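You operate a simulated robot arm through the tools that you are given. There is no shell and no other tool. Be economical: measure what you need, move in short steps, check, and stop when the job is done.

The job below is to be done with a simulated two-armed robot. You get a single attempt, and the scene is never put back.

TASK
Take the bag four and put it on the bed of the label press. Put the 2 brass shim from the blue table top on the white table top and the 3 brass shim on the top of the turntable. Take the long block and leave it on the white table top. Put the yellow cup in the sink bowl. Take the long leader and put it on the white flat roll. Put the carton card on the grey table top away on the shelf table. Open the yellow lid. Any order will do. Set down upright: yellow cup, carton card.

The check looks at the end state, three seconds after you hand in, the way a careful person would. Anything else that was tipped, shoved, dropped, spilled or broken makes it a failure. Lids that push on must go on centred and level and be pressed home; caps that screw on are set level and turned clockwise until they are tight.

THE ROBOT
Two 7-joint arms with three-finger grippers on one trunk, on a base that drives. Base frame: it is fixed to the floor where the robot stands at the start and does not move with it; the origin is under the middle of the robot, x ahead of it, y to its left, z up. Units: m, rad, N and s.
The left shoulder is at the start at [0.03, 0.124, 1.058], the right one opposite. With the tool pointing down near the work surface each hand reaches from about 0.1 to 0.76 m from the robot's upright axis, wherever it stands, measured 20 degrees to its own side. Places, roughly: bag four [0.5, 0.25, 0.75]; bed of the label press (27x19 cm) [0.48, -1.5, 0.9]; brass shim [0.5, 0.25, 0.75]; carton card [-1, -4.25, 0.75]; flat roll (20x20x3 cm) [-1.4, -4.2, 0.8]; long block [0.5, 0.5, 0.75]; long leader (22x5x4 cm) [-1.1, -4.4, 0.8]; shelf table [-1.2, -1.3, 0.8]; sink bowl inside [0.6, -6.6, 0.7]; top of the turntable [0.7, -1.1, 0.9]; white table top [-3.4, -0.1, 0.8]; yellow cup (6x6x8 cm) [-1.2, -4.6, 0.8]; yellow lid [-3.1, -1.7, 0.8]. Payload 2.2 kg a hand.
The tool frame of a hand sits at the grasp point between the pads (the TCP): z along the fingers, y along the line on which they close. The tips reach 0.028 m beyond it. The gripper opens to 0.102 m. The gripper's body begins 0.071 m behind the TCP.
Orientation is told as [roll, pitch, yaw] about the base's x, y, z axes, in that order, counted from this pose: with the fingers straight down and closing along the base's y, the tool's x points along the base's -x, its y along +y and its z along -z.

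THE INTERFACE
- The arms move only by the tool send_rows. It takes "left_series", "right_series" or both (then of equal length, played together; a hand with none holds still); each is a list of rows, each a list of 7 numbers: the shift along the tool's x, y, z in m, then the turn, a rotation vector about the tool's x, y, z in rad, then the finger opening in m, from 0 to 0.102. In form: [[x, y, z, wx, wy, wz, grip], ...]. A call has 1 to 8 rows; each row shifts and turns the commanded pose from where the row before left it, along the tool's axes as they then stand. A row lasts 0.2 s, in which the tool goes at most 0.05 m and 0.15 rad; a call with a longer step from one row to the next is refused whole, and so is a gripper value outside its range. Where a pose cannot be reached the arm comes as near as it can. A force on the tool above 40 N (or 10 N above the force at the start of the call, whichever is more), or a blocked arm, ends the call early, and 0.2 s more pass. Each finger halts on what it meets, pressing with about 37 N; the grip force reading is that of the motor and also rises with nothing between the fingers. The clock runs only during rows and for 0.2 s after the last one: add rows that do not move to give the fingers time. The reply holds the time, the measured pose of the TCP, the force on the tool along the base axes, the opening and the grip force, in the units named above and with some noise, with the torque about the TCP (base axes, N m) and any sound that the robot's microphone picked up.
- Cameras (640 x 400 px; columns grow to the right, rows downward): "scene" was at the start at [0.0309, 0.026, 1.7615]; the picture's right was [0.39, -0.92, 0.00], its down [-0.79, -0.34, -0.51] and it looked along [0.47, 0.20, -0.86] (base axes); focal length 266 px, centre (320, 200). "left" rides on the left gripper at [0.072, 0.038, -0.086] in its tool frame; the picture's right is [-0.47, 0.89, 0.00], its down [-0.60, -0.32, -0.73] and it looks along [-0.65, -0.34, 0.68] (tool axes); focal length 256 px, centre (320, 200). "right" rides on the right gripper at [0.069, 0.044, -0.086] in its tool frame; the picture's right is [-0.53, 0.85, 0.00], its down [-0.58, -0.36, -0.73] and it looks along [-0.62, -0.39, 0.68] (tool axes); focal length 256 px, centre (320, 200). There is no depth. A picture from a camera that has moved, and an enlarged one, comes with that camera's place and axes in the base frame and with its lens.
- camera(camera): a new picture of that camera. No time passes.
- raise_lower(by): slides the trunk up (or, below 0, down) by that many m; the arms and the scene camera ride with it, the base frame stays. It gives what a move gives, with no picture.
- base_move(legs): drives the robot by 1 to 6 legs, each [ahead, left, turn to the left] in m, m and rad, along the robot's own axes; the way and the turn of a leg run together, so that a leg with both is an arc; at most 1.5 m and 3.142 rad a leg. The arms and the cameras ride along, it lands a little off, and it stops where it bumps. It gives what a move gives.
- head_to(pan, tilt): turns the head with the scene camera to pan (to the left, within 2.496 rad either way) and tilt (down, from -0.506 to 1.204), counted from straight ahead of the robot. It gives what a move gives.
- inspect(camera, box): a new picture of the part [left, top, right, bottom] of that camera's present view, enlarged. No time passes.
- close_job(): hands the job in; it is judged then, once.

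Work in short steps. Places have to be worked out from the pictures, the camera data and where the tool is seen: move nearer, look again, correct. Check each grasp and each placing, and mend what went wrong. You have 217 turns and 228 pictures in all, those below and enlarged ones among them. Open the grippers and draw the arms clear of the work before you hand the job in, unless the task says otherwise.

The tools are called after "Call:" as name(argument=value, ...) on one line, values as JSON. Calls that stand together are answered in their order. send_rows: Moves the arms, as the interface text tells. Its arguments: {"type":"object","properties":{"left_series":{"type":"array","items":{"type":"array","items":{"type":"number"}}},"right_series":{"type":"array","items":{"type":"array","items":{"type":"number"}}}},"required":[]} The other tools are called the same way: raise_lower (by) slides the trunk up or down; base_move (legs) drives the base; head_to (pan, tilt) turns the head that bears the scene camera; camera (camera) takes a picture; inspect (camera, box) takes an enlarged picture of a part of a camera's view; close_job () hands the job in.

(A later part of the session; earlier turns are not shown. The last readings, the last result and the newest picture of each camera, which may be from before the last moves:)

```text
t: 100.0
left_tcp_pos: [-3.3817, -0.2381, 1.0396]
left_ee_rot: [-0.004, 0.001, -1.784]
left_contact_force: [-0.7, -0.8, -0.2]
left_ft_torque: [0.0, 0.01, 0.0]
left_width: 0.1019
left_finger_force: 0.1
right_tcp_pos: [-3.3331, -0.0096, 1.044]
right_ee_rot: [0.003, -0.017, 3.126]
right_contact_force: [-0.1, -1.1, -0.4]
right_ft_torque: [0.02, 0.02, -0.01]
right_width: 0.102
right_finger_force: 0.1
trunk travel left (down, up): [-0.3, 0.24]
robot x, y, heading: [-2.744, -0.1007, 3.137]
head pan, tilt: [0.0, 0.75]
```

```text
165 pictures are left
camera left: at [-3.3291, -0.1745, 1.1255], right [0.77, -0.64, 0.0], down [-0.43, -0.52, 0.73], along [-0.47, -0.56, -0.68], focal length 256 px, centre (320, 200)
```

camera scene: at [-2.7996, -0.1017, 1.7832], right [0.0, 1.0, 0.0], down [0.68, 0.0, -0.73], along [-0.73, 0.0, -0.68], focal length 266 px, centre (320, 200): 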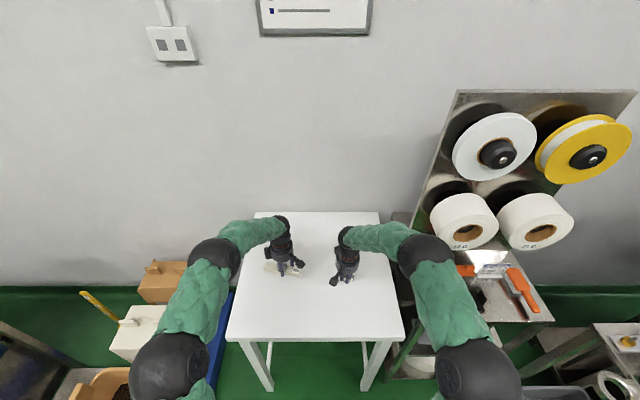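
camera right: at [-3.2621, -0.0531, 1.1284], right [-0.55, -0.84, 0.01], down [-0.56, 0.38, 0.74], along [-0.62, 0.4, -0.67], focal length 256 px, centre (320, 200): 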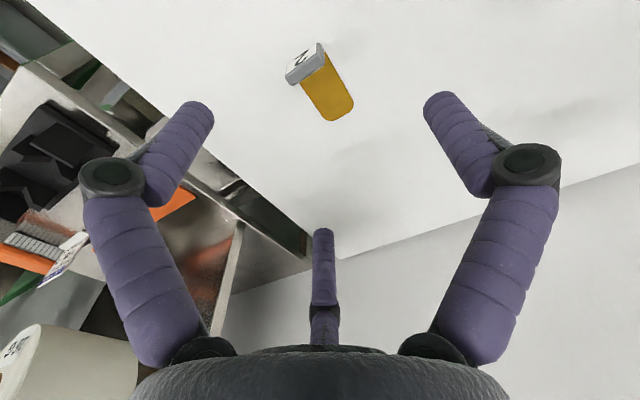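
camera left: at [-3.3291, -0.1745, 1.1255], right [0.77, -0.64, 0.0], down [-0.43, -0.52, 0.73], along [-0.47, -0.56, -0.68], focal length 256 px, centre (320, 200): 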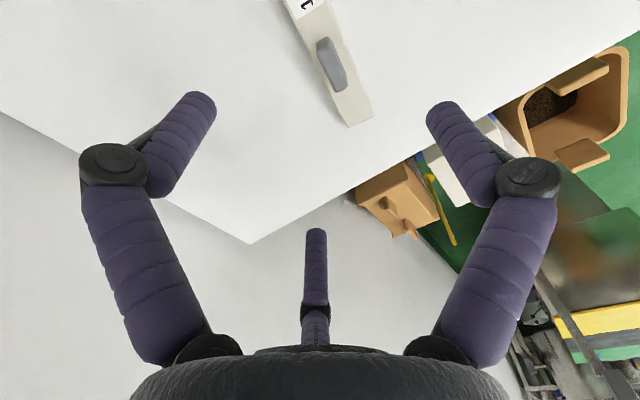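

Both pieces rest on the white table. I retract the arms and look left toward the lidded bins.

Call:
send_rows(right_series=[[0.045, 0, 0, 0, 0, 0, 0.102], [0.045, 0, 0, 0, 0, 0, 0.102], [0.045, 0, 0, 0, 0, 0, 0.102], [0.045, 0, 0, 0, 0, 0, 0.102], [0.045, 0, 0, 0, 0, 0, 0.102], [0.045, 0, 0, 0, 0, 0, 0.102]], left_series=[[0, 0.045, 0, 0, 0, 0, 0.102], [0, 0.045, 0, 0, 0, 0, 0.102], [0, 0.045, 0, 0, 0, 0, 0.102], [0, 0.045, 0, 0, 0, 0, 0.102], [0, 0.04, 0, 0, 0, 0, 0.102], [0, 0, 0, 0, 0, 0, 0.102]])

Call:
head_to(pan=1.25, tilt=0.65)

Call:
camera(camera="scene")

```text
t: 101.5
left_tcp_pos: [-3.1677, -0.2827, 1.038]
left_ee_rot: [-0.005, 0.001, -1.784]
left_contact_force: [0.3, 0.5, -0.2]
left_ft_torque: [0.0, 0.01, 0.03]
left_width: 0.102
left_finger_force: 0.0
right_tcp_pos: [-3.0637, -0.0084, 1.0336]
right_ee_rot: [0.002, -0.017, 3.125]
right_contact_force: [0.1, 0.1, 0.1]
right_ft_torque: [-0.01, 0.0, 0.01]
right_width: 0.1023
right_finger_force: 0.1
trunk travel left (down, up): [-0.3, 0.24]
robot x, y, heading: [-2.7453, -0.1029, 3.138]
head pan, tilt: [0.0, 0.75]
```

```text
t: 102.9
left_tcp_pos: [-3.1672, -0.2828, 1.0383]
left_ee_rot: [-0.007, -0.001, -1.785]
left_contact_force: [0.2, -0.3, 0.7]
left_ft_torque: [0.03, -0.02, 0.04]
left_width: 0.102
left_finger_force: 0.0
right_tcp_pos: [-3.0637, -0.0092, 1.0326]
right_ee_rot: [0.004, -0.018, 3.125]
right_contact_force: [1.0, -0.2, 0.7]
right_ft_torque: [-0.01, 0.02, 0.02]
right_width: 0.1019
right_finger_force: 0.0
trunk travel left (down, up): [-0.3, 0.24]
robot x, y, heading: [-2.7432, -0.1001, 3.136]
head pan, tilt: [1.25, 0.649]
```

```text
164 pictures are left
camera scene: at [-2.7412, -0.1846, 1.792], right [-0.95, 0.32, 0.0], down [0.19, 0.57, -0.8], along [-0.25, -0.75, -0.6], focal length 266 px, centre (320, 200)
```

scene: 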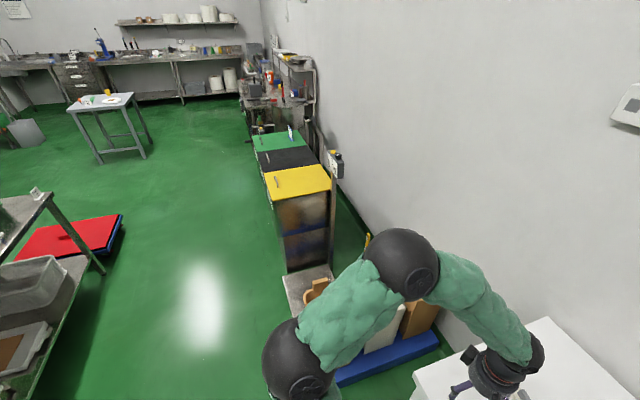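

Zoom on the yellow lid.

Call:
inspect(camera="scene", box=[230, 110, 360, 260])

```text
2.67 times, centred on (295, 185) of scene
camera zoom: at [-2.7412, -0.1846, 1.792], right [-0.95, 0.32, 0.0], down [0.19, 0.57, -0.8], along [-0.25, -0.75, -0.6], focal length 710 px, centre (387, 240)
```

zoom: 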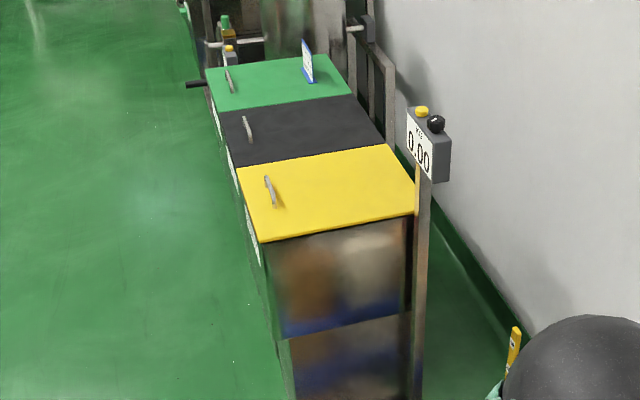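

The lid has a bar handle near its front edge (x≈-2.92, y≈-1.64), hinged at the back. I drive around to face it.

Call:
base_move(legs=[[-0.45, 0, 0], [0, 1.45, 0]])

Call:
head_to(pan=0.0, tilt=0.85)

Call:
camera(camera="scene")

```text
t: 112.3
left_tcp_pos: [-2.704, -1.7103, 1.0382]
left_ee_rot: [-0.005, 0.001, -1.769]
left_contact_force: [0.4, -1.4, -0.1]
left_ft_torque: [0.0, -0.02, -0.02]
left_width: 0.1021
left_finger_force: 0.0
right_tcp_pos: [-2.605, -1.4349, 1.0324]
right_ee_rot: [0.004, -0.017, 3.141]
right_contact_force: [0.0, 0.2, -0.5]
right_ft_torque: [0.01, 0.03, 0.02]
right_width: 0.102
right_finger_force: 0.0
trunk travel left (down, up): [-0.3, 0.24]
robot x, y, heading: [-2.2848, -1.5262, -3.129]
head pan, tilt: [1.25, 0.649]
```

```text
t: 113.7
left_tcp_pos: [-2.7048, -1.711, 1.0377]
left_ee_rot: [-0.005, 0.0, -1.768]
left_contact_force: [0.4, -0.3, -0.3]
left_ft_torque: [0.02, 0.0, 0.02]
left_width: 0.1019
left_finger_force: 0.0
right_tcp_pos: [-2.6059, -1.4356, 1.0337]
right_ee_rot: [0.004, -0.018, 3.142]
right_contact_force: [0.7, -1.1, 0.1]
right_ft_torque: [-0.03, 0.0, 0.01]
right_width: 0.102
right_finger_force: 0.0
trunk travel left (down, up): [-0.3, 0.24]
robot x, y, heading: [-2.284, -1.5244, -3.129]
head pan, tilt: [0.0, 0.85]
```

```text
162 pictures are left
camera scene: at [-2.3317, -1.524, 1.7754], right [-0.01, 1.0, 0.0], down [0.75, 0.01, -0.66], along [-0.66, -0.01, -0.75], focal length 266 px, centre (320, 200)
```

scene: 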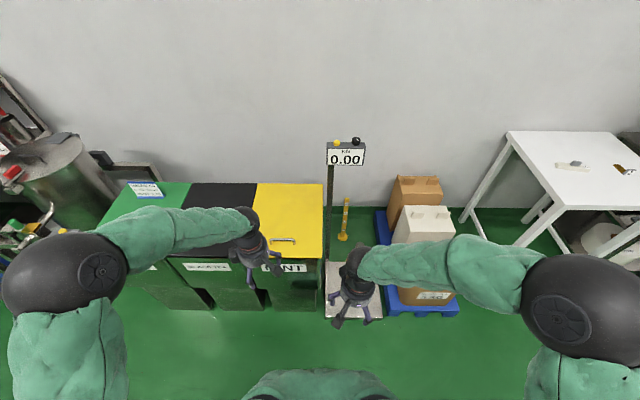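

Lid spans x -2.83…-3.25, y -1.76…-1.53; handle centre ≈ (-2.914,-1.683). I bring the left hand above the handle with the fingers closing along x.

Call:
send_rows(left_series=[[-0.003, -0.042, 0, 0, 0, 0, 0.102], [-0.003, -0.042, 0, 0, 0, 0, 0.102], [-0.003, -0.042, 0, 0, 0, 0, 0.102], [-0.003, -0.042, 0, 0, 0, 0, 0.102], [-0.002, -0.043, 0, 0, 0, 0, 0.102], [0, 0, 0.02, 0, 0, -0.1, 0.08], [0, 0, 0.02, 0, 0, -0.1, 0.06]])

Call:
camera(camera="left")

Call:
inspect(camera="scene", box=[220, 160, 360, 300])

```text
t: 115.3
left_tcp_pos: [-2.9155, -1.6859, 1.0013]
left_ee_rot: [-0.003, 0.002, -1.567]
left_contact_force: [0.1, -0.1, 0.2]
left_ft_torque: [0.0, -0.02, -0.01]
left_width: 0.0599
left_finger_force: 0.0
right_tcp_pos: [-2.6053, -1.4339, 1.033]
right_ee_rot: [0.004, -0.019, 3.142]
right_contact_force: [0.3, -0.1, 0.1]
right_ft_torque: [0.01, -0.02, 0.04]
right_width: 0.102
right_finger_force: 0.1
trunk travel left (down, up): [-0.3, 0.24]
robot x, y, heading: [-2.2852, -1.5208, -3.124]
head pan, tilt: [0.0, 0.85]
```

```text
161 pictures are left
camera left: at [-2.8775, -1.614, 1.0873], right [0.89, -0.46, 0.0], down [-0.31, -0.61, 0.73], along [-0.34, -0.65, -0.68], focal length 256 px, centre (320, 200)
```

left: 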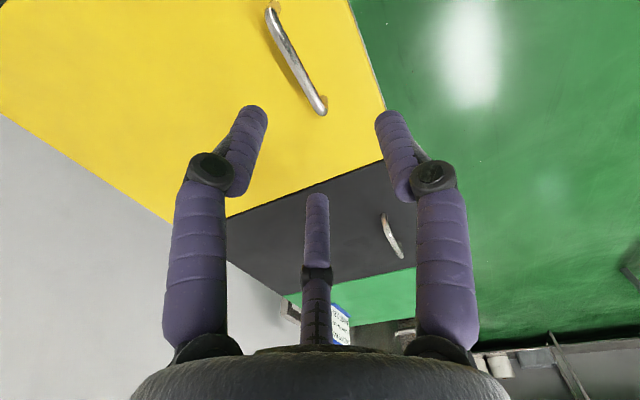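

```text
2.86 times, centred on (290, 230) of scene
camera zoom: at [-2.3329, -1.5236, 1.7753], right [-0.01, 1.0, 0.0], down [0.75, 0.01, -0.66], along [-0.66, -0.01, -0.75], focal length 761 px, centre (406, 114)
```

zoom: 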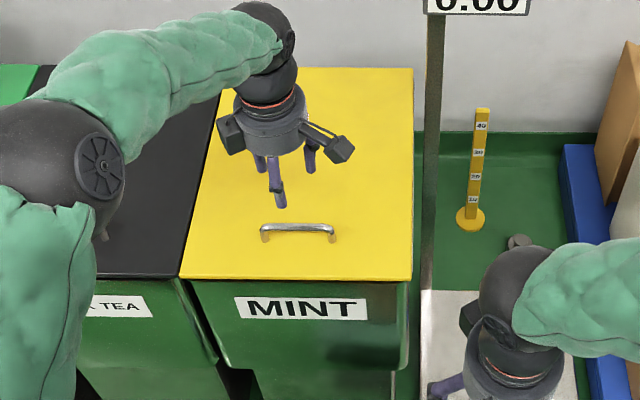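

The bar triangulates to about (-2.935,-1.68,0.84). I shift 2 cm and descend to z≈0.855.

Call:
send_rows(left_series=[[0.003, -0.01, 0.03, 0, 0, 0, 0.06], [0.003, -0.01, 0.03, 0, 0, 0, 0.06], [0, 0, 0.04, 0, 0, 0, 0.06], [0, 0, 0.03, 0, 0, 0, 0.06], [0, 0, 0.01, 0, 0, 0, 0.06], [0, 0, 0.005, 0, 0, 0, 0.06]])

Call:
camera(camera="left")

```text
t: 116.7
left_tcp_pos: [-2.9371, -1.6767, 0.8533]
left_ee_rot: [-0.006, 0.0, -1.567]
left_contact_force: [-0.7, -1.1, 0.4]
left_ft_torque: [0.01, 0.01, -0.03]
left_width: 0.06
left_finger_force: 0.2
right_tcp_pos: [-2.6068, -1.4344, 1.0332]
right_ee_rot: [0.004, -0.017, 3.141]
right_contact_force: [0.4, 0.3, -0.1]
right_ft_torque: [0.02, -0.02, 0.01]
right_width: 0.1019
right_finger_force: 0.0
trunk travel left (down, up): [-0.3, 0.24]
robot x, y, heading: [-2.2841, -1.5207, -3.124]
head pan, tilt: [0.0, 0.85]
```

```text
159 pictures are left
camera left: at [-2.8996, -1.6038, 0.9406], right [0.89, -0.46, 0.0], down [-0.31, -0.61, 0.73], along [-0.34, -0.65, -0.68], focal length 256 px, centre (320, 200)
```

left: 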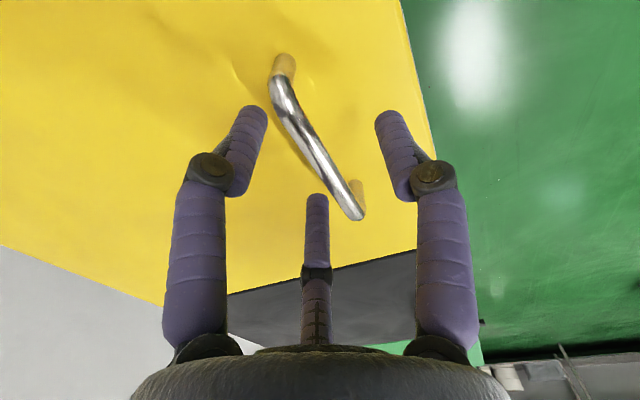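

Bar sits between the fingers near tip height. I lower 8 mm more and close.

Call:
send_rows(left_series=[[0, 0, 0.004, 0, 0, 0, 0.06], [0, 0, 0.004, 0, 0, 0, 0.06], [0, 0, 0, 0, 0, 0, 0.03], [0, 0, 0, 0, 0, 0, 0.01], [0, 0, 0, 0, 0, 0, 0.0], [0, 0, 0, 0, 0, 0, 0.0]])

Call:
inspect(camera="left", box=[200, 30, 420, 250])

```text
t: 118.1
left_tcp_pos: [-2.9434, -1.6807, 0.8489]
left_ee_rot: [-0.017, 0.002, -1.566]
left_contact_force: [-32.1, -12.7, 5.9]
left_ft_torque: [-0.89, 0.61, -0.36]
left_width: 0.0198
left_finger_force: 44.6
right_tcp_pos: [-2.6069, -1.4363, 1.0331]
right_ee_rot: [0.003, -0.015, -3.141]
right_contact_force: [0.1, -0.8, -0.5]
right_ft_torque: [0.01, 0.02, 0.01]
right_width: 0.1018
right_finger_force: 0.0
trunk travel left (down, up): [-0.3, 0.24]
robot x, y, heading: [-2.2872, -1.5191, -3.128]
head pan, tilt: [0.0, 0.85]
```

```text
1.82 times, centred on (310, 140) of left
camera zoom: at [-2.9053, -1.6067, 0.9344], right [0.89, -0.46, -0.02], down [-0.3, -0.61, 0.74], along [-0.35, -0.65, -0.68], focal length 465 px, centre (338, 309)
```

zoom: 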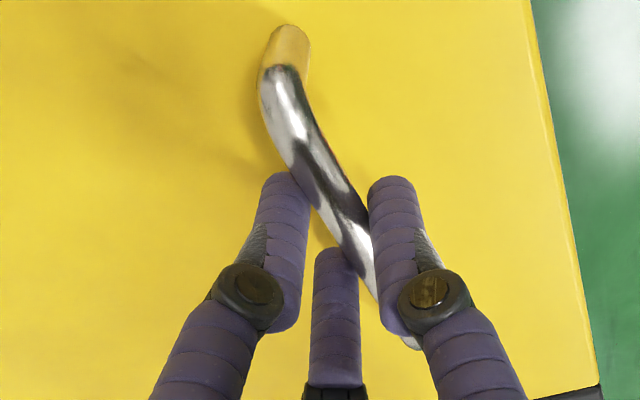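

Gripped (2 cm across the handle; the bar lies ~6 mm further back). I lift along the arc about the back hinge, tilting the hand half as much as the lid.

Call:
send_rows(left_series=[[0, -0.0108, -0.0322, -0.05, 0, 0, 0.0], [0, -0.0066, -0.032, -0.05, 0, 0, 0.0], [0, -0.0084, -0.0315, -0.05, 0, 0, 0.0], [0, -0.0099, -0.0311, -0.05, 0, 0, 0.0], [0, -0.0117, -0.0305, -0.05, 0, 0, 0.0]])

Call:
camera(camera="scene")

Call:
camera(camera="left")

```text
t: 119.3
left_tcp_pos: [-2.993, -1.679, 0.9839]
left_ee_rot: [0.192, 0.0, -1.567]
left_contact_force: [-27.1, -2.8, -18.5]
left_ft_torque: [0.3, 0.79, -0.29]
left_width: 0.0195
left_finger_force: 44.8
left hand out of reach, approached as far as the arm can: row 5
right_tcp_pos: [-2.6067, -1.4356, 1.0322]
right_ee_rot: [0.003, -0.017, 3.14]
right_contact_force: [0.9, 0.4, 0.4]
right_ft_torque: [0.01, 0.05, -0.01]
right_width: 0.102
right_finger_force: 0.1
trunk travel left (down, up): [-0.3, 0.24]
robot x, y, heading: [-2.2792, -1.5233, -3.126]
head pan, tilt: [0.0, 0.85]
stopped in row 5 (left hand): the force on the tool passed its limit at 62 N (the readings are from after the stop); the commanded pose is now the measured one
```

```text
157 pictures are left
camera scene: at [-2.3355, -1.5245, 1.7752], right [-0.01, 1.0, 0.0], down [0.75, 0.01, -0.66], along [-0.66, -0.01, -0.75], focal length 266 px, centre (320, 200)
```

scene: 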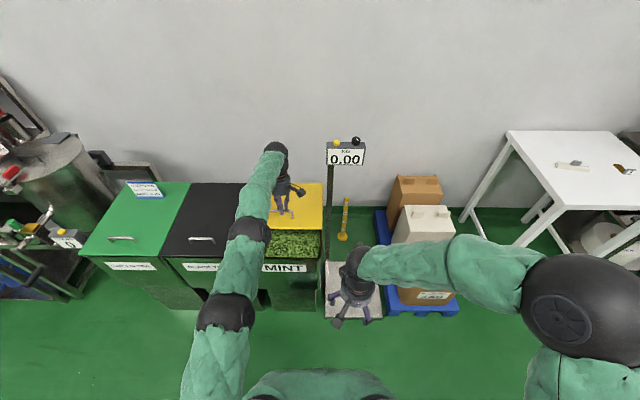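

```text
156 pictures are left
camera left: at [-2.973, -1.6064, 1.0751], right [0.87, -0.46, 0.17], down [-0.45, -0.61, 0.66], along [-0.2, -0.65, -0.73], focal length 256 px, centre (320, 200)
```

left: 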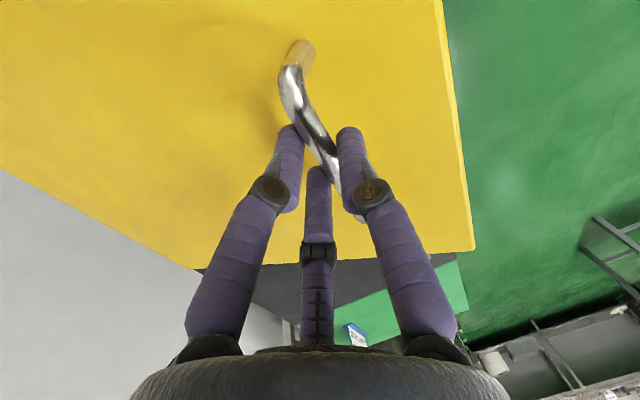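

The lid is about 26° open and the left arm is at its reach. I'll bring the right hand, fingers turned forward, under the lid's front edge to take over; first forward and rotating, clear of the lid.

Call:
send_rows(right_series=[[-0.04, 0, 0.02, 0, 0, 0, 0.05], [-0.04, 0, 0.02, 0, 0, 0, 0.0], [-0.04, 0, 0.02, 0, 0, 0, 0.0], [0, 0, 0, 0, -0.148, 0, 0.0], [0, 0, 0, 0, -0.148, 0, 0.0], [0, 0, 0, 0, -0.148, 0, 0.0], [0, 0, 0, 0, -0.148, 0, 0.0], [0, 0, 0, 0, -0.148, 0, 0.0]])

Call:
send_rows(right_series=[[0, 0, 0, 0, -0.148, 0, 0.0], [0, 0, 0, 0, -0.148, 0, 0.0], [0, 0, 0, 0, -0.148, 0, 0.0], [0, 0, 0, 0, -0.148, 0, 0.0], [0, 0, 0, 0, -0.148, 0, 0.0], [0, 0, 0, 0, 0, 0, 0.0]])

Call:
camera(camera="scene")

Call:
camera(camera="right")

```text
t: 121.1
left_tcp_pos: [-2.992, -1.6789, 0.9828]
left_ee_rot: [0.2, 0.001, -1.566]
left_contact_force: [-25.5, -9.0, -17.6]
left_ft_torque: [-0.41, 0.6, -0.44]
left_width: 0.0196
left_finger_force: 44.3
right_tcp_pos: [-2.7299, -1.4358, 0.9743]
right_ee_rot: [0.004, -0.754, 3.139]
right_contact_force: [-0.3, 0.6, 0.0]
right_ft_torque: [0.0, -0.03, 0.0]
right_width: 0.0021
right_finger_force: 31.4
trunk travel left (down, up): [-0.3, 0.24]
robot x, y, heading: [-2.2768, -1.5268, -3.125]
head pan, tilt: [0.0, 0.85]
```

```text
t: 122.5
left_tcp_pos: [-2.9916, -1.6794, 0.9834]
left_ee_rot: [0.199, 0.002, -1.568]
left_contact_force: [-27.2, -10.6, -18.7]
left_ft_torque: [0.27, 0.64, -0.34]
left_width: 0.0193
left_finger_force: 44.2
right_tcp_pos: [-2.7228, -1.4605, 0.9745]
right_ee_rot: [0.002, -1.447, 3.128]
right_contact_force: [0.3, -1.1, -0.3]
right_ft_torque: [0.03, 0.03, -0.04]
right_width: 0.0019
right_finger_force: 31.2
right hand out of reach, approached as far as the arm can: row 4, 5
trunk travel left (down, up): [-0.3, 0.24]
robot x, y, heading: [-2.2838, -1.5212, -3.129]
head pan, tilt: [0.0, 0.85]
```

```text
155 pictures are left
camera scene: at [-2.3374, -1.5261, 1.775], right [-0.01, 1.0, 0.0], down [0.75, 0.01, -0.66], along [-0.66, -0.01, -0.75], focal length 266 px, centre (320, 200)
```

scene: 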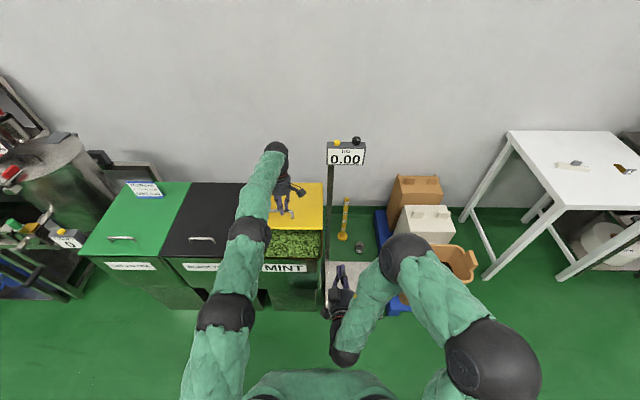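

```text
154 pictures are left
camera right: at [-2.6286, -1.5052, 0.9163], right [-0.08, -0.84, 0.53], down [0.66, 0.36, 0.66], along [-0.75, 0.4, 0.53], focal length 256 px, centre (320, 200)
```

right: 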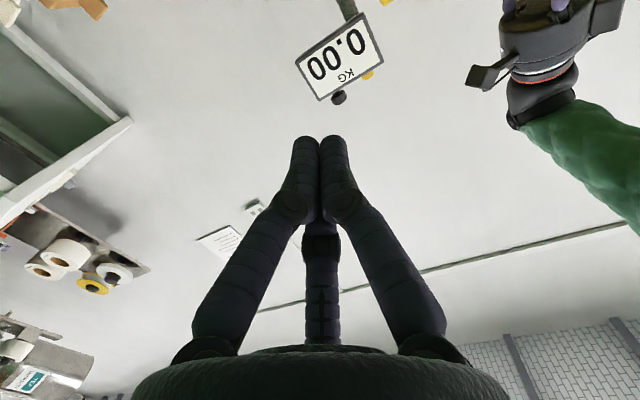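

The right hand now points forward at z≈0.975. I move it sideways to y≈-1.62, down to 0.925, then forward under the lid edge.

Call:
send_rows(right_series=[[0.0125, 0.04, 0, 0, 0, 0, 0.0], [0.0125, 0.04, 0, 0, 0, 0, 0.0], [0.0125, 0.04, 0, 0, 0, 0, 0.0], [0.0125, 0.04, 0, 0, 0, 0, 0.0], [-0.004, 0, 0.035, 0, 0, 0, 0.0], [-0.004, 0, 0.035, 0, 0, 0, 0.0], [-0.004, 0, 0.035, 0, 0, 0, 0.0], [-0.004, 0, 0.035, 0, 0, 0, 0.0]])

Call:
camera(camera="right")

Call:
inspect(camera="scene", box=[200, 130, 400, 330])

```text
t: 124.3
left_tcp_pos: [-2.9914, -1.68, 0.9823]
left_ee_rot: [0.198, 0.003, -1.564]
left_contact_force: [-27.3, -9.1, -18.7]
left_ft_torque: [0.01, 0.51, -0.31]
left_width: 0.0191
left_finger_force: 44.4
right_tcp_pos: [-2.8581, -1.6164, 0.9222]
right_ee_rot: [-0.011, -1.442, -3.142]
right_contact_force: [-0.2, 0.0, -0.1]
right_ft_torque: [-0.02, -0.02, -0.01]
right_width: 0.0019
right_finger_force: 32.0
trunk travel left (down, up): [-0.3, 0.24]
robot x, y, heading: [-2.2822, -1.5227, -3.128]
head pan, tilt: [0.0, 0.85]
```

```text
153 pictures are left
camera right: at [-2.7642, -1.6611, 0.8632], right [-0.08, -0.85, 0.53], down [0.66, 0.36, 0.66], along [-0.75, 0.4, 0.53], focal length 256 px, centre (320, 200)
```

right: 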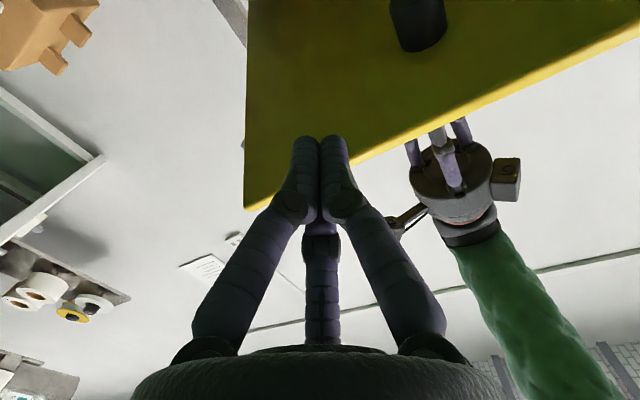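

```text
2.00 times, centred on (300, 230) of scene
camera zoom: at [-2.3378, -1.5257, 1.7751], right [-0.01, 1.0, 0.0], down [0.75, 0.01, -0.66], along [-0.66, -0.01, -0.75], focal length 533 px, centre (360, 140)
```

zoom: 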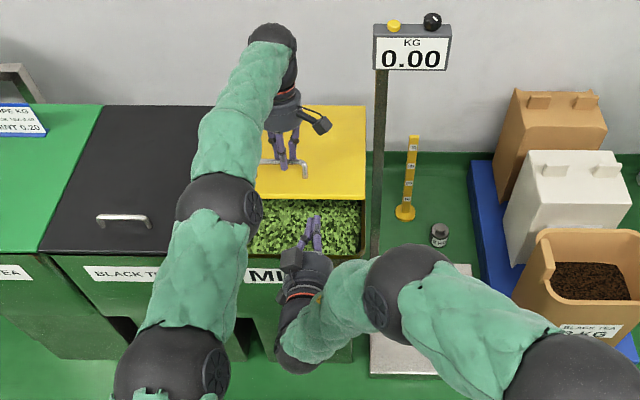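

The right fingers are just under the lid's front edge. I push 5 cm deeper and raise until they touch the underside.

Call:
send_rows(right_series=[[-0.004, 0, 0.03, 0, 0, 0, 0.0], [-0.004, 0, 0.03, 0, 0, 0, 0.0], [-0.008, 0, 0, 0, 0, 0, 0.0], [-0.008, 0, 0, 0, 0, 0, 0.0], [-0.008, 0, 0, 0, 0, 0, 0.0]])

Call:
camera(camera="right")

```text
t: 125.4
left_tcp_pos: [-2.9956, -1.679, 0.9903]
left_ee_rot: [0.179, 0.003, -1.564]
left_contact_force: [-17.5, -0.4, -12.8]
left_ft_torque: [0.35, 0.59, -0.3]
left_width: 0.0196
left_finger_force: 44.5
right_tcp_pos: [-2.9149, -1.6145, 0.932]
right_ee_rot: [-0.042, -1.421, -3.11]
right_contact_force: [0.7, -0.1, -0.7]
right_ft_torque: [0.02, 0.02, 0.02]
right_width: 0.002
right_finger_force: 31.2
trunk travel left (down, up): [-0.3, 0.24]
robot x, y, heading: [-2.2845, -1.5216, -3.13]
head pan, tilt: [0.0, 0.85]
stopped in row 5 (right hand): the force on the tool passed its limit at 43 N (the readings are from after the stop); the commanded pose is now the measured one
```

```text
151 pictures are left
camera right: at [-2.8181, -1.6594, 0.8761], right [-0.09, -0.85, 0.52], down [0.64, 0.36, 0.68], along [-0.76, 0.39, 0.51], focal length 256 px, centre (320, 200)
```

right: 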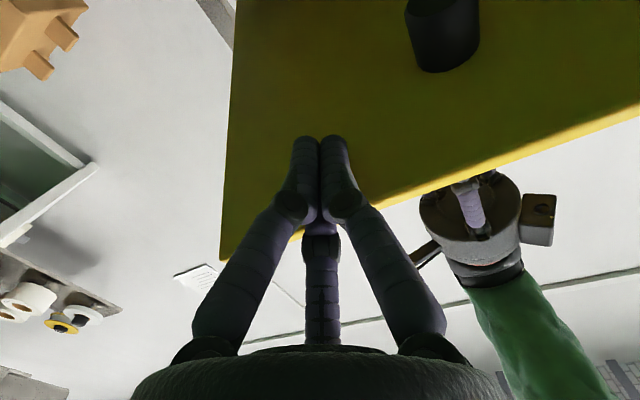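

The right fingers touch the underside. I open the left hand and withdraw it upward, letting the lid rest on the right hand.

Call:
send_rows(left_series=[[0, 0, 0, 0, 0, 0, 0.03], [0, 0, 0, 0, 0, 0, 0.06], [0, 0, -0.03, 0, 0, 0, 0.07], [0, 0, -0.045, 0, 0, 0, 0.07], [0, 0.02, -0.04, 0, 0, 0, 0.07], [0, 0.045, 0, 0, 0, 0, 0.07], [0, 0.045, 0, 0, 0, 0, 0.07], [0, 0.045, 0, 0, 0, 0, 0.07]])

Call:
inspect(camera="scene", box=[200, 130, 400, 330])

Call:
camera(camera="left")

```text
t: 127.2
left_tcp_pos: [-2.836, -1.6802, 1.1449]
left_ee_rot: [0.18, 0.002, -1.565]
left_contact_force: [0.8, -0.7, 0.1]
left_ft_torque: [0.01, 0.04, -0.04]
left_width: 0.07
left_finger_force: 0.1
left hand out of reach, approached as far as the arm can: row 3, 4
right_tcp_pos: [-2.9108, -1.6147, 0.9358]
right_ee_rot: [-0.041, -1.427, -3.112]
right_contact_force: [1.2, 0.2, -0.8]
right_ft_torque: [0.02, 0.12, -0.02]
right_width: 0.0019
right_finger_force: 30.8
trunk travel left (down, up): [-0.3, 0.24]
robot x, y, heading: [-2.2809, -1.5244, -3.129]
head pan, tilt: [0.0, 0.85]
```

```text
2.00 times, centred on (300, 230) of scene
camera zoom: at [-2.3298, -1.5243, 1.7754], right [-0.01, 1.0, 0.0], down [0.75, 0.01, -0.66], along [-0.66, -0.01, -0.75], focal length 533 px, centre (360, 140)
```

zoom: 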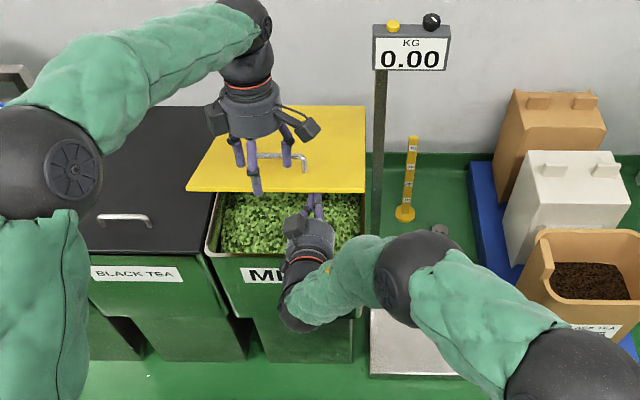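

```text
149 pictures are left
camera left: at [-2.8149, -1.6082, 1.2358], right [0.87, -0.46, 0.16], down [-0.44, -0.61, 0.66], along [-0.21, -0.65, -0.73], focal length 256 px, centre (320, 200)
```

left: 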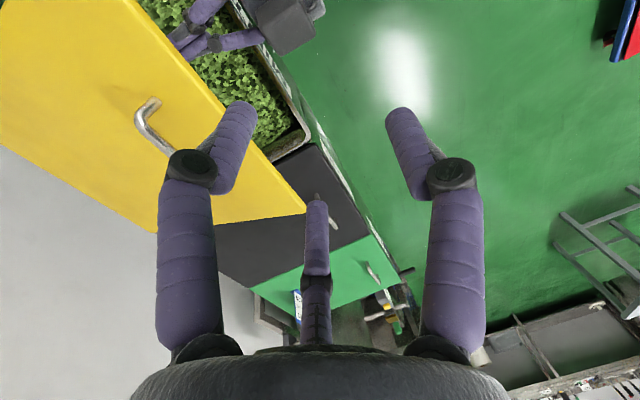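

The lid stays up practically by itself (no load on the right hand). I retract the left hand and push the lid further up with the right.

Call:
send_rows(left_series=[[0, 0.045, 0, 0, 0, 0, 0.07], [0, 0.045, 0, 0, 0, 0, 0.07], [0, 0.045, 0, 0, 0, 0, 0.07], [0, 0, 0, 0, 0, 0, 0.07], [0, 0, 0, 0, 0, 0, 0.07], [0, 0, 0, 0, 0, 0, 0.07]], right_series=[[0, 0, 0, 0, 0, 0, 0.0], [-0.03, 0, 0.01, 0, 0, 0, 0.0], [-0.03, 0, 0.015, 0, 0, 0, 0.0], [-0.03, 0, 0.015, 0, 0, 0, 0.0], [-0.03, 0, 0.02, 0, 0, 0, 0.0], [0, 0, 0, 0, 0, 0, 0.0]])

Call:
camera(camera="scene")

Call:
camera(camera="right")

```text
t: 128.6
left_tcp_pos: [-2.7059, -1.6801, 1.1696]
left_ee_rot: [0.181, 0.002, -1.563]
left_contact_force: [-0.4, 0.0, 0.0]
left_ft_torque: [0.02, 0.02, -0.01]
left_width: 0.0698
left_finger_force: 0.1
right_tcp_pos: [-2.9897, -1.6157, 1.0448]
right_ee_rot: [-0.039, -1.426, -3.11]
right_contact_force: [2.5, -0.3, -0.5]
right_ft_torque: [0.03, -0.01, -0.04]
right_width: 0.002
right_finger_force: 32.0
trunk travel left (down, up): [-0.3, 0.24]
robot x, y, heading: [-2.2819, -1.5237, -3.127]
head pan, tilt: [0.0, 0.85]
```

```text
148 pictures are left
camera scene: at [-2.3316, -1.5239, 1.7754], right [-0.01, 1.0, 0.0], down [0.75, 0.01, -0.66], along [-0.66, -0.01, -0.75], focal length 266 px, centre (320, 200)
```

scene: 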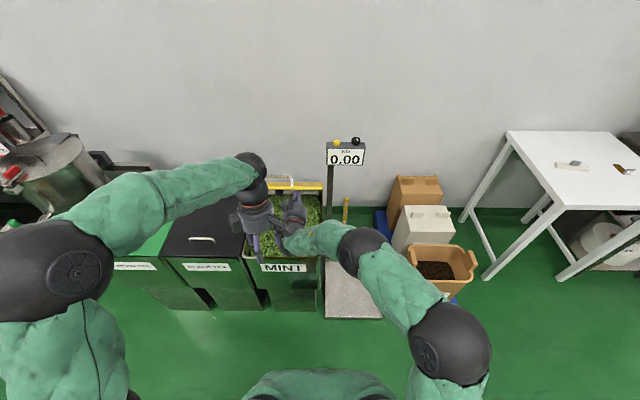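

```text
147 pictures are left
camera right: at [-2.8932, -1.6592, 0.9877], right [-0.08, -0.85, 0.52], down [0.64, 0.36, 0.68], along [-0.76, 0.39, 0.51], focal length 256 px, centre (320, 200)
```

right: 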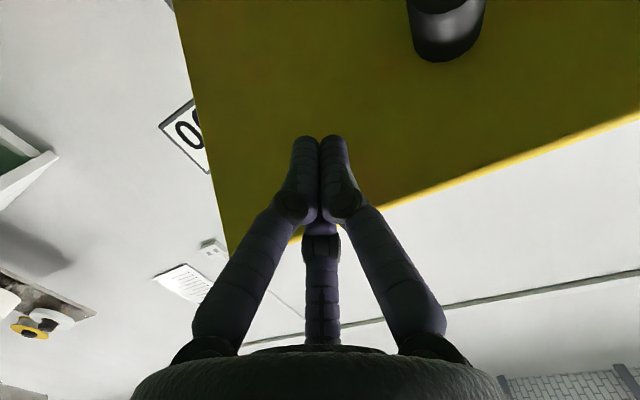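

The lid is at roughly 45–50°. I continue pushing forward and up.

Call:
send_rows(right_series=[[-0.025, 0, 0.025, 0, 0, 0, 0.0], [-0.025, 0, 0.025, 0, 0, 0, 0.0], [-0.015, 0, 0.03, 0, 0, 0, 0.0], [-0.01, 0, 0.03, 0, 0, 0, 0.0], [-0.005, 0, 0.03, 0, 0, 0, 0.0], [-0.005, 0, 0.03, 0, 0, 0, 0.0], [0, 0, 0, 0, 0, 0, 0.0]], left_series=[[0, 0.045, 0, 0, 0, 0, 0.07], [0, 0.045, 0, 0, 0, 0, 0.07], [0, 0, 0, 0, 0, 0, 0.07], [0, 0, 0, 0, 0, 0, 0.07], [0, 0, 0, 0, 0, 0, 0.07], [0, 0, 0, 0, 0, 0, 0.07], [0, 0, 0, 0, 0, 0, 0.07]])

Call:
camera(camera="scene")

Call:
camera(camera="left")

```text
t: 130.2
left_tcp_pos: [-2.6155, -1.6808, 1.1857]
left_ee_rot: [0.18, 0.002, -1.563]
left_contact_force: [-0.1, 0.0, -0.8]
left_ft_torque: [0.01, 0.0, 0.01]
left_width: 0.0698
left_finger_force: 0.1
right_tcp_pos: [-3.1677, -1.614, 1.1044]
right_ee_rot: [-0.042, -1.422, -3.108]
right_contact_force: [2.0, 0.9, -1.2]
right_ft_torque: [-0.01, -0.07, -0.01]
right_width: 0.0019
right_finger_force: 31.3
trunk travel left (down, up): [-0.3, 0.24]
robot x, y, heading: [-2.2862, -1.5217, -3.131]
head pan, tilt: [0.0, 0.85]
```

```text
146 pictures are left
camera scene: at [-2.3313, -1.5239, 1.7754], right [-0.01, 1.0, 0.0], down [0.75, 0.01, -0.66], along [-0.66, -0.01, -0.75], focal length 266 px, centre (320, 200)
```

scene: 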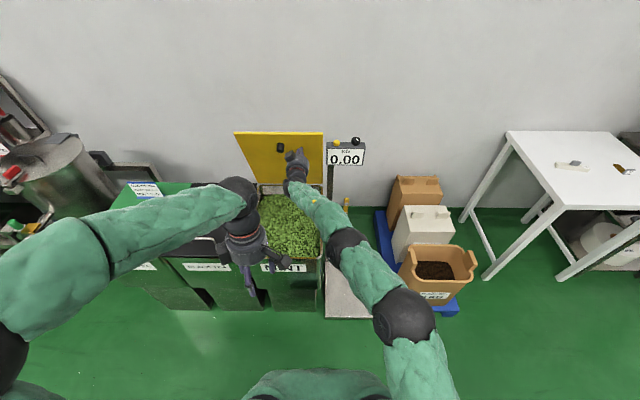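

```text
145 pictures are left
camera left: at [-2.5945, -1.6084, 1.2768], right [0.87, -0.46, 0.16], down [-0.44, -0.61, 0.66], along [-0.21, -0.65, -0.73], focal length 256 px, centre (320, 200)
```

left: 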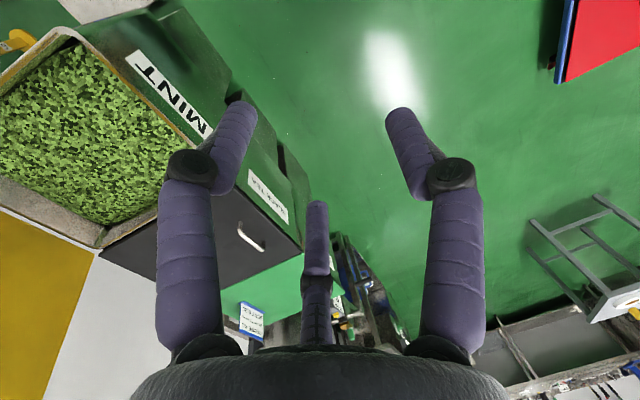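

The lid is near 80°. A little further.

Call:
send_rows(right_series=[[-0.004, 0, 0.02, 0, 0, 0, 0.0], [-0.004, 0, 0.02, 0, 0, 0, 0.0], [-0.003, 0, 0.02, 0, 0, 0, 0.0], [-0.003, 0, 0.02, 0, 0, 0, 0.0]])

Call:
camera(camera="scene")

```text
t: 131.2
left_tcp_pos: [-2.6144, -1.6805, 1.1846]
left_ee_rot: [0.18, 0.002, -1.563]
left_contact_force: [0.6, -0.4, -0.3]
left_ft_torque: [-0.02, 0.05, 0.03]
left_width: 0.0702
left_finger_force: 0.1
right_tcp_pos: [-3.209, -1.6134, 1.1033]
right_ee_rot: [-0.04, -1.424, -3.109]
right_contact_force: [1.2, -0.2, -0.4]
right_ft_torque: [0.01, 0.02, -0.01]
right_width: 0.002
right_finger_force: 32.0
right hand out of reach, approached as far as the arm can: row 3, 4
trunk travel left (down, up): [-0.3, 0.24]
robot x, y, heading: [-2.2852, -1.5224, -3.134]
head pan, tilt: [0.0, 0.85]
```

```text
144 pictures are left
camera scene: at [-2.3323, -1.5243, 1.7754], right [-0.01, 1.0, 0.0], down [0.75, 0.01, -0.66], along [-0.66, -0.01, -0.75], focal length 266 px, centre (320, 200)
```

scene: 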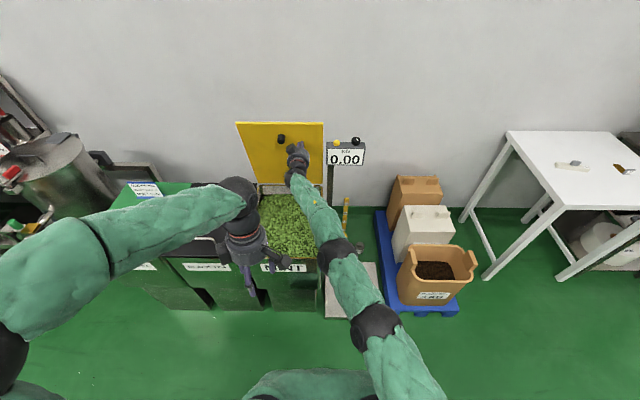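

About 90°. I drive ahead 7 cm so the right hand pushes it past vertical.

Call:
base_move(legs=[[0.07, 0, 0]])

Call:
camera(camera="scene")

```text
t: 132.2
left_tcp_pos: [-2.6874, -1.6818, 1.1849]
left_ee_rot: [0.182, 0.001, -1.563]
left_contact_force: [-1.0, 0.3, -0.4]
left_ft_torque: [-0.01, -0.02, -0.02]
left_width: 0.0697
left_finger_force: 0.0
right_tcp_pos: [-3.2812, -1.6143, 1.1026]
right_ee_rot: [-0.038, -1.422, -3.112]
right_contact_force: [-1.4, 1.0, -1.1]
right_ft_torque: [-0.03, 0.01, 0.01]
right_width: 0.0021
right_finger_force: 31.5
trunk travel left (down, up): [-0.3, 0.24]
robot x, y, heading: [-2.3524, -1.5237, -3.131]
head pan, tilt: [0.0, 0.85]
```

```text
143 pictures are left
camera scene: at [-2.4055, -1.5249, 1.7753], right [-0.01, 1.0, 0.0], down [0.75, 0.01, -0.66], along [-0.66, -0.01, -0.75], focal length 266 px, centre (320, 200)
```

scene: 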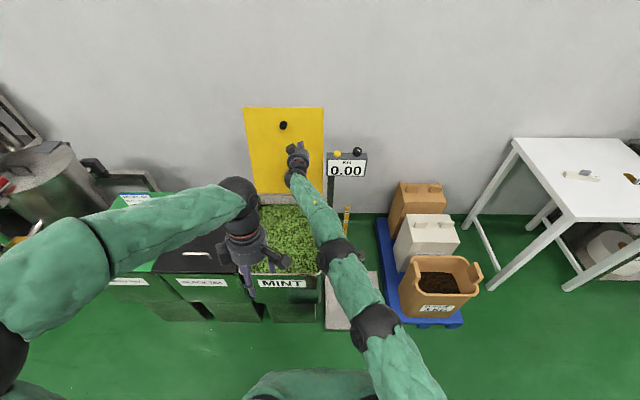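

The lid leans back past vertical. I back the base straight away by 0.5 m and look.

Call:
base_move(legs=[[-0.5, 0, 0]])

Call:
camera(camera="scene")

```text
t: 135.2
left_tcp_pos: [-2.1857, -1.6764, 1.1852]
left_ee_rot: [0.182, 0.0, -1.55]
left_contact_force: [-0.5, -0.1, 0.3]
left_ft_torque: [-0.03, 0.0, 0.01]
left_width: 0.0703
left_finger_force: 0.0
right_tcp_pos: [-2.7801, -1.617, 1.1042]
right_ee_rot: [-0.038, -1.424, -3.098]
right_contact_force: [0.4, 0.8, 1.2]
right_ft_torque: [0.02, -0.03, -0.01]
right_width: 0.0022
right_finger_force: 31.7
trunk travel left (down, up): [-0.3, 0.24]
robot x, y, heading: [-1.8553, -1.5114, -3.114]
head pan, tilt: [0.0, 0.85]
```

```text
142 pictures are left
camera scene: at [-1.9044, -1.5155, 1.7754], right [-0.03, 1.0, 0.0], down [0.75, 0.02, -0.66], along [-0.66, -0.02, -0.75], focal length 266 px, centre (320, 200)
```

scene: 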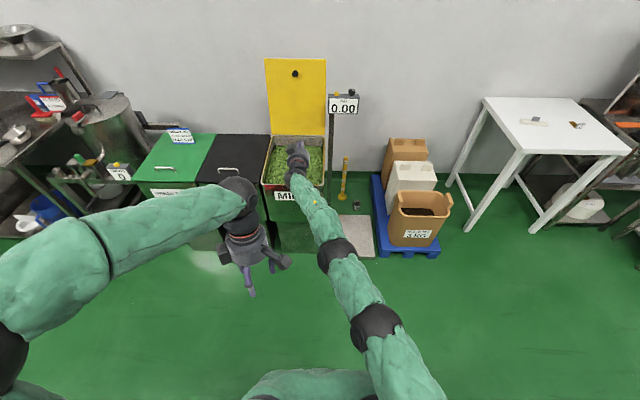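

The lid stays open. Now I bring the right hand back to pointing down and straighten the left one.

Call:
send_rows(right_series=[[0, 0, -0.045, 0, 0.0, 0, 0.0], [0, 0, -0.045, 0, 0.0, 0, 0.0], [0, 0, -0.045, 0, 0.0, 0, 0.0], [0, 0, -0.045, 0, 0.1, 0, 0.05], [0, 0, 0, 0, 0.145, 0, 0.1], [0, 0, 0, 0, 0.145, 0, 0.1], [0, 0, 0, 0, 0.145, 0, 0.1], [0, 0, 0, 0, 0.145, 0, 0.1]], left_series=[[0, 0, 0, 0.09, 0, 0, 0.1], [0, 0, 0, 0.09, 0, 0, 0.1], [0, 0, 0.03, 0, 0, 0, 0.1], [0, 0, 0.03, 0, 0, 0, 0.1], [0, 0, 0.03, 0, 0, 0, 0.1], [0, 0, 0, 0, 0, 0, 0.1], [0, 0, 0, 0, 0, 0, 0.1], [0, 0, 0, 0, 0, 0, 0.1]])

Call:
send_rows(right_series=[[0, 0, 0, 0, 0.145, 0, 0.1], [0, 0, 0, 0, 0.145, 0, 0.1], [0, 0, 0, 0, 0.145, 0, 0.1], [0, 0, 0, 0, 0.145, 0, 0.1], [0, 0, 0, 0, 0.145, 0, 0.1], [0, 0, 0, 0, 0.03, 0, 0.1]])

Call:
head_to(pan=1.4, tilt=0.55)

Call:
camera(camera="scene")

```text
t: 137.0
left_tcp_pos: [-2.186, -1.6747, 1.0944]
left_ee_rot: [0.0, 0.0, -1.55]
left_contact_force: [0.3, -0.4, 0.7]
left_ft_torque: [0.02, 0.0, 0.03]
left_width: 0.0996
left_finger_force: 0.1
right_tcp_pos: [-2.6027, -1.6185, 1.1285]
right_ee_rot: [-0.009, -0.743, -3.129]
right_contact_force: [-0.5, 0.3, -0.9]
right_ft_torque: [-0.02, 0.02, -0.02]
right_width: 0.0995
right_finger_force: 0.0
trunk travel left (down, up): [-0.3, 0.24]
robot x, y, heading: [-1.8544, -1.512, -3.112]
head pan, tilt: [0.0, 0.85]
```

```text
t: 138.4
left_tcp_pos: [-2.1854, -1.6762, 1.0938]
left_ee_rot: [0.003, 0.002, -1.548]
left_contact_force: [-0.3, -0.1, -0.8]
left_ft_torque: [0.05, -0.03, 0.03]
left_width: 0.1001
left_finger_force: 0.1
right_tcp_pos: [-2.5424, -1.5986, 1.1161]
right_ee_rot: [-0.007, 0.014, -3.134]
right_contact_force: [-1.3, -0.1, 0.1]
right_ft_torque: [0.05, -0.01, -0.03]
right_width: 0.0999
right_finger_force: 0.2
right hand out of reach, approached as far as the arm can: row 4, 5
trunk travel left (down, up): [-0.3, 0.24]
robot x, y, heading: [-1.8539, -1.5125, -3.114]
head pan, tilt: [0.0, 0.85]
```

```text
t: 139.9
left_tcp_pos: [-2.1853, -1.6756, 1.0932]
left_ee_rot: [0.001, 0.002, -1.549]
left_contact_force: [0.8, -0.2, -0.2]
left_ft_torque: [0.02, 0.01, -0.02]
left_width: 0.1002
left_finger_force: 0.0
right_tcp_pos: [-2.5421, -1.5991, 1.1168]
right_ee_rot: [-0.006, 0.011, -3.135]
right_contact_force: [0.0, -1.3, 0.0]
right_ft_torque: [-0.01, -0.05, -0.01]
right_width: 0.1
right_finger_force: 0.1
trunk travel left (down, up): [-0.3, 0.24]
robot x, y, heading: [-1.856, -1.5144, -3.111]
head pan, tilt: [1.4, 0.55]
```

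```text
141 pictures are left
camera scene: at [-1.8401, -1.6022, 1.8008], right [-0.99, 0.14, 0.0], down [0.08, 0.52, -0.85], along [-0.12, -0.84, -0.52], focal length 266 px, centre (320, 200)
```

scene: 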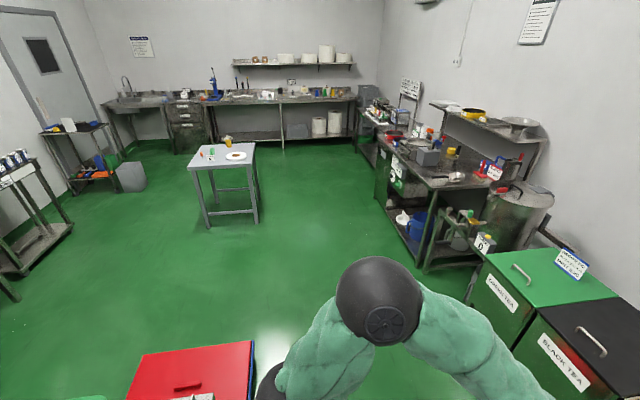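

Grey table: x -1.58…-1.0, y -3.9…-4.55. I retract the right arm, then drive around to its east side, still facing -x.

Call:
send_rows(right_series=[[0.045, 0, 0, 0, 0, 0, 0.1], [0.045, 0, 0, 0, 0, 0, 0.1], [0.045, 0.01, 0, 0, 0, 0, 0.1], [0.045, -0.02, 0, 0, 0, 0, 0.1], [0.045, -0.02, 0, 0, 0, 0, 0.1], [0.045, -0.02, 0, 0, 0, 0, 0.1], [0.03, -0.03, 0, 0, 0, 0, 0.1]])

Call:
base_move(legs=[[0.25, 0, -0.03], [0, 1.45, 0], [0, 0.45, 0], [-1.45, 0, 0]])

Call:
head_to(pan=0.9, tilt=0.8)

Call:
camera(camera="scene")

```text
t: 141.5
left_tcp_pos: [-2.184, -1.6755, 1.0943]
left_ee_rot: [-0.003, 0.003, -1.55]
left_contact_force: [0.4, -0.7, 1.0]
left_ft_torque: [0.02, 0.02, 0.07]
left_width: 0.1
left_finger_force: 0.1
right_tcp_pos: [-2.238, -1.5172, 1.1202]
right_ee_rot: [-0.004, 0.011, -3.134]
right_contact_force: [1.1, 0.1, 0.4]
right_ft_torque: [0.0, -0.01, 0.0]
right_width: 0.0999
right_finger_force: 0.1
trunk travel left (down, up): [-0.3, 0.24]
robot x, y, heading: [-1.8563, -1.5164, -3.115]
head pan, tilt: [1.4, 0.55]
```

```text
t: 159.3
left_tcp_pos: [-0.9965, -3.5603, 1.0948]
left_ee_rot: [0.0, 0.003, -1.531]
left_contact_force: [1.0, 0.4, -1.0]
left_ft_torque: [0.0, 0.0, -0.02]
left_width: 0.0998
left_finger_force: 0.1
right_tcp_pos: [-1.0543, -3.4032, 1.1194]
right_ee_rot: [-0.005, 0.012, -3.116]
right_contact_force: [-0.2, 0.0, -0.1]
right_ft_torque: [0.0, 0.0, 0.02]
right_width: 0.1002
right_finger_force: 0.0
trunk travel left (down, up): [-0.3, 0.24]
robot x, y, heading: [-0.6695, -3.3972, -3.096]
head pan, tilt: [1.4, 0.55]
```

```text
t: 160.2
left_tcp_pos: [-0.9961, -3.5604, 1.0937]
left_ee_rot: [-0.002, 0.002, -1.53]
left_contact_force: [0.6, 0.8, 0.6]
left_ft_torque: [0.0, 0.02, 0.0]
left_width: 0.0999
left_finger_force: 0.1
right_tcp_pos: [-1.0544, -3.4033, 1.1203]
right_ee_rot: [-0.006, 0.011, -3.115]
right_contact_force: [0.1, -0.2, -0.1]
right_ft_torque: [-0.01, -0.01, 0.02]
right_width: 0.0998
right_finger_force: 0.0
trunk travel left (down, up): [-0.3, 0.24]
robot x, y, heading: [-0.6684, -3.3929, -3.096]
head pan, tilt: [0.901, 0.799]
```

```text
140 pictures are left
camera scene: at [-0.6876, -3.4572, 1.7794], right [-0.81, 0.58, 0.0], down [0.42, 0.58, -0.7], along [-0.41, -0.57, -0.72], focal length 266 px, centre (320, 200)
```

scene: 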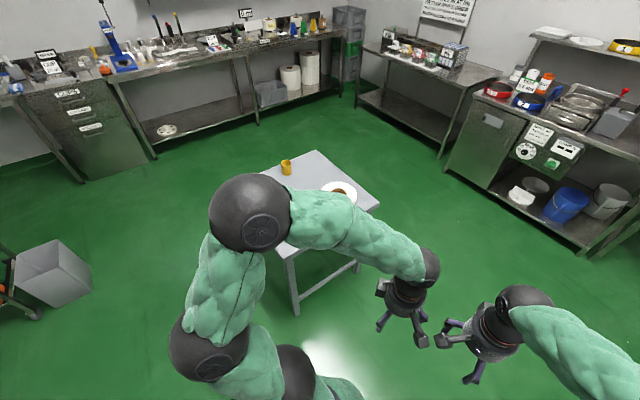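

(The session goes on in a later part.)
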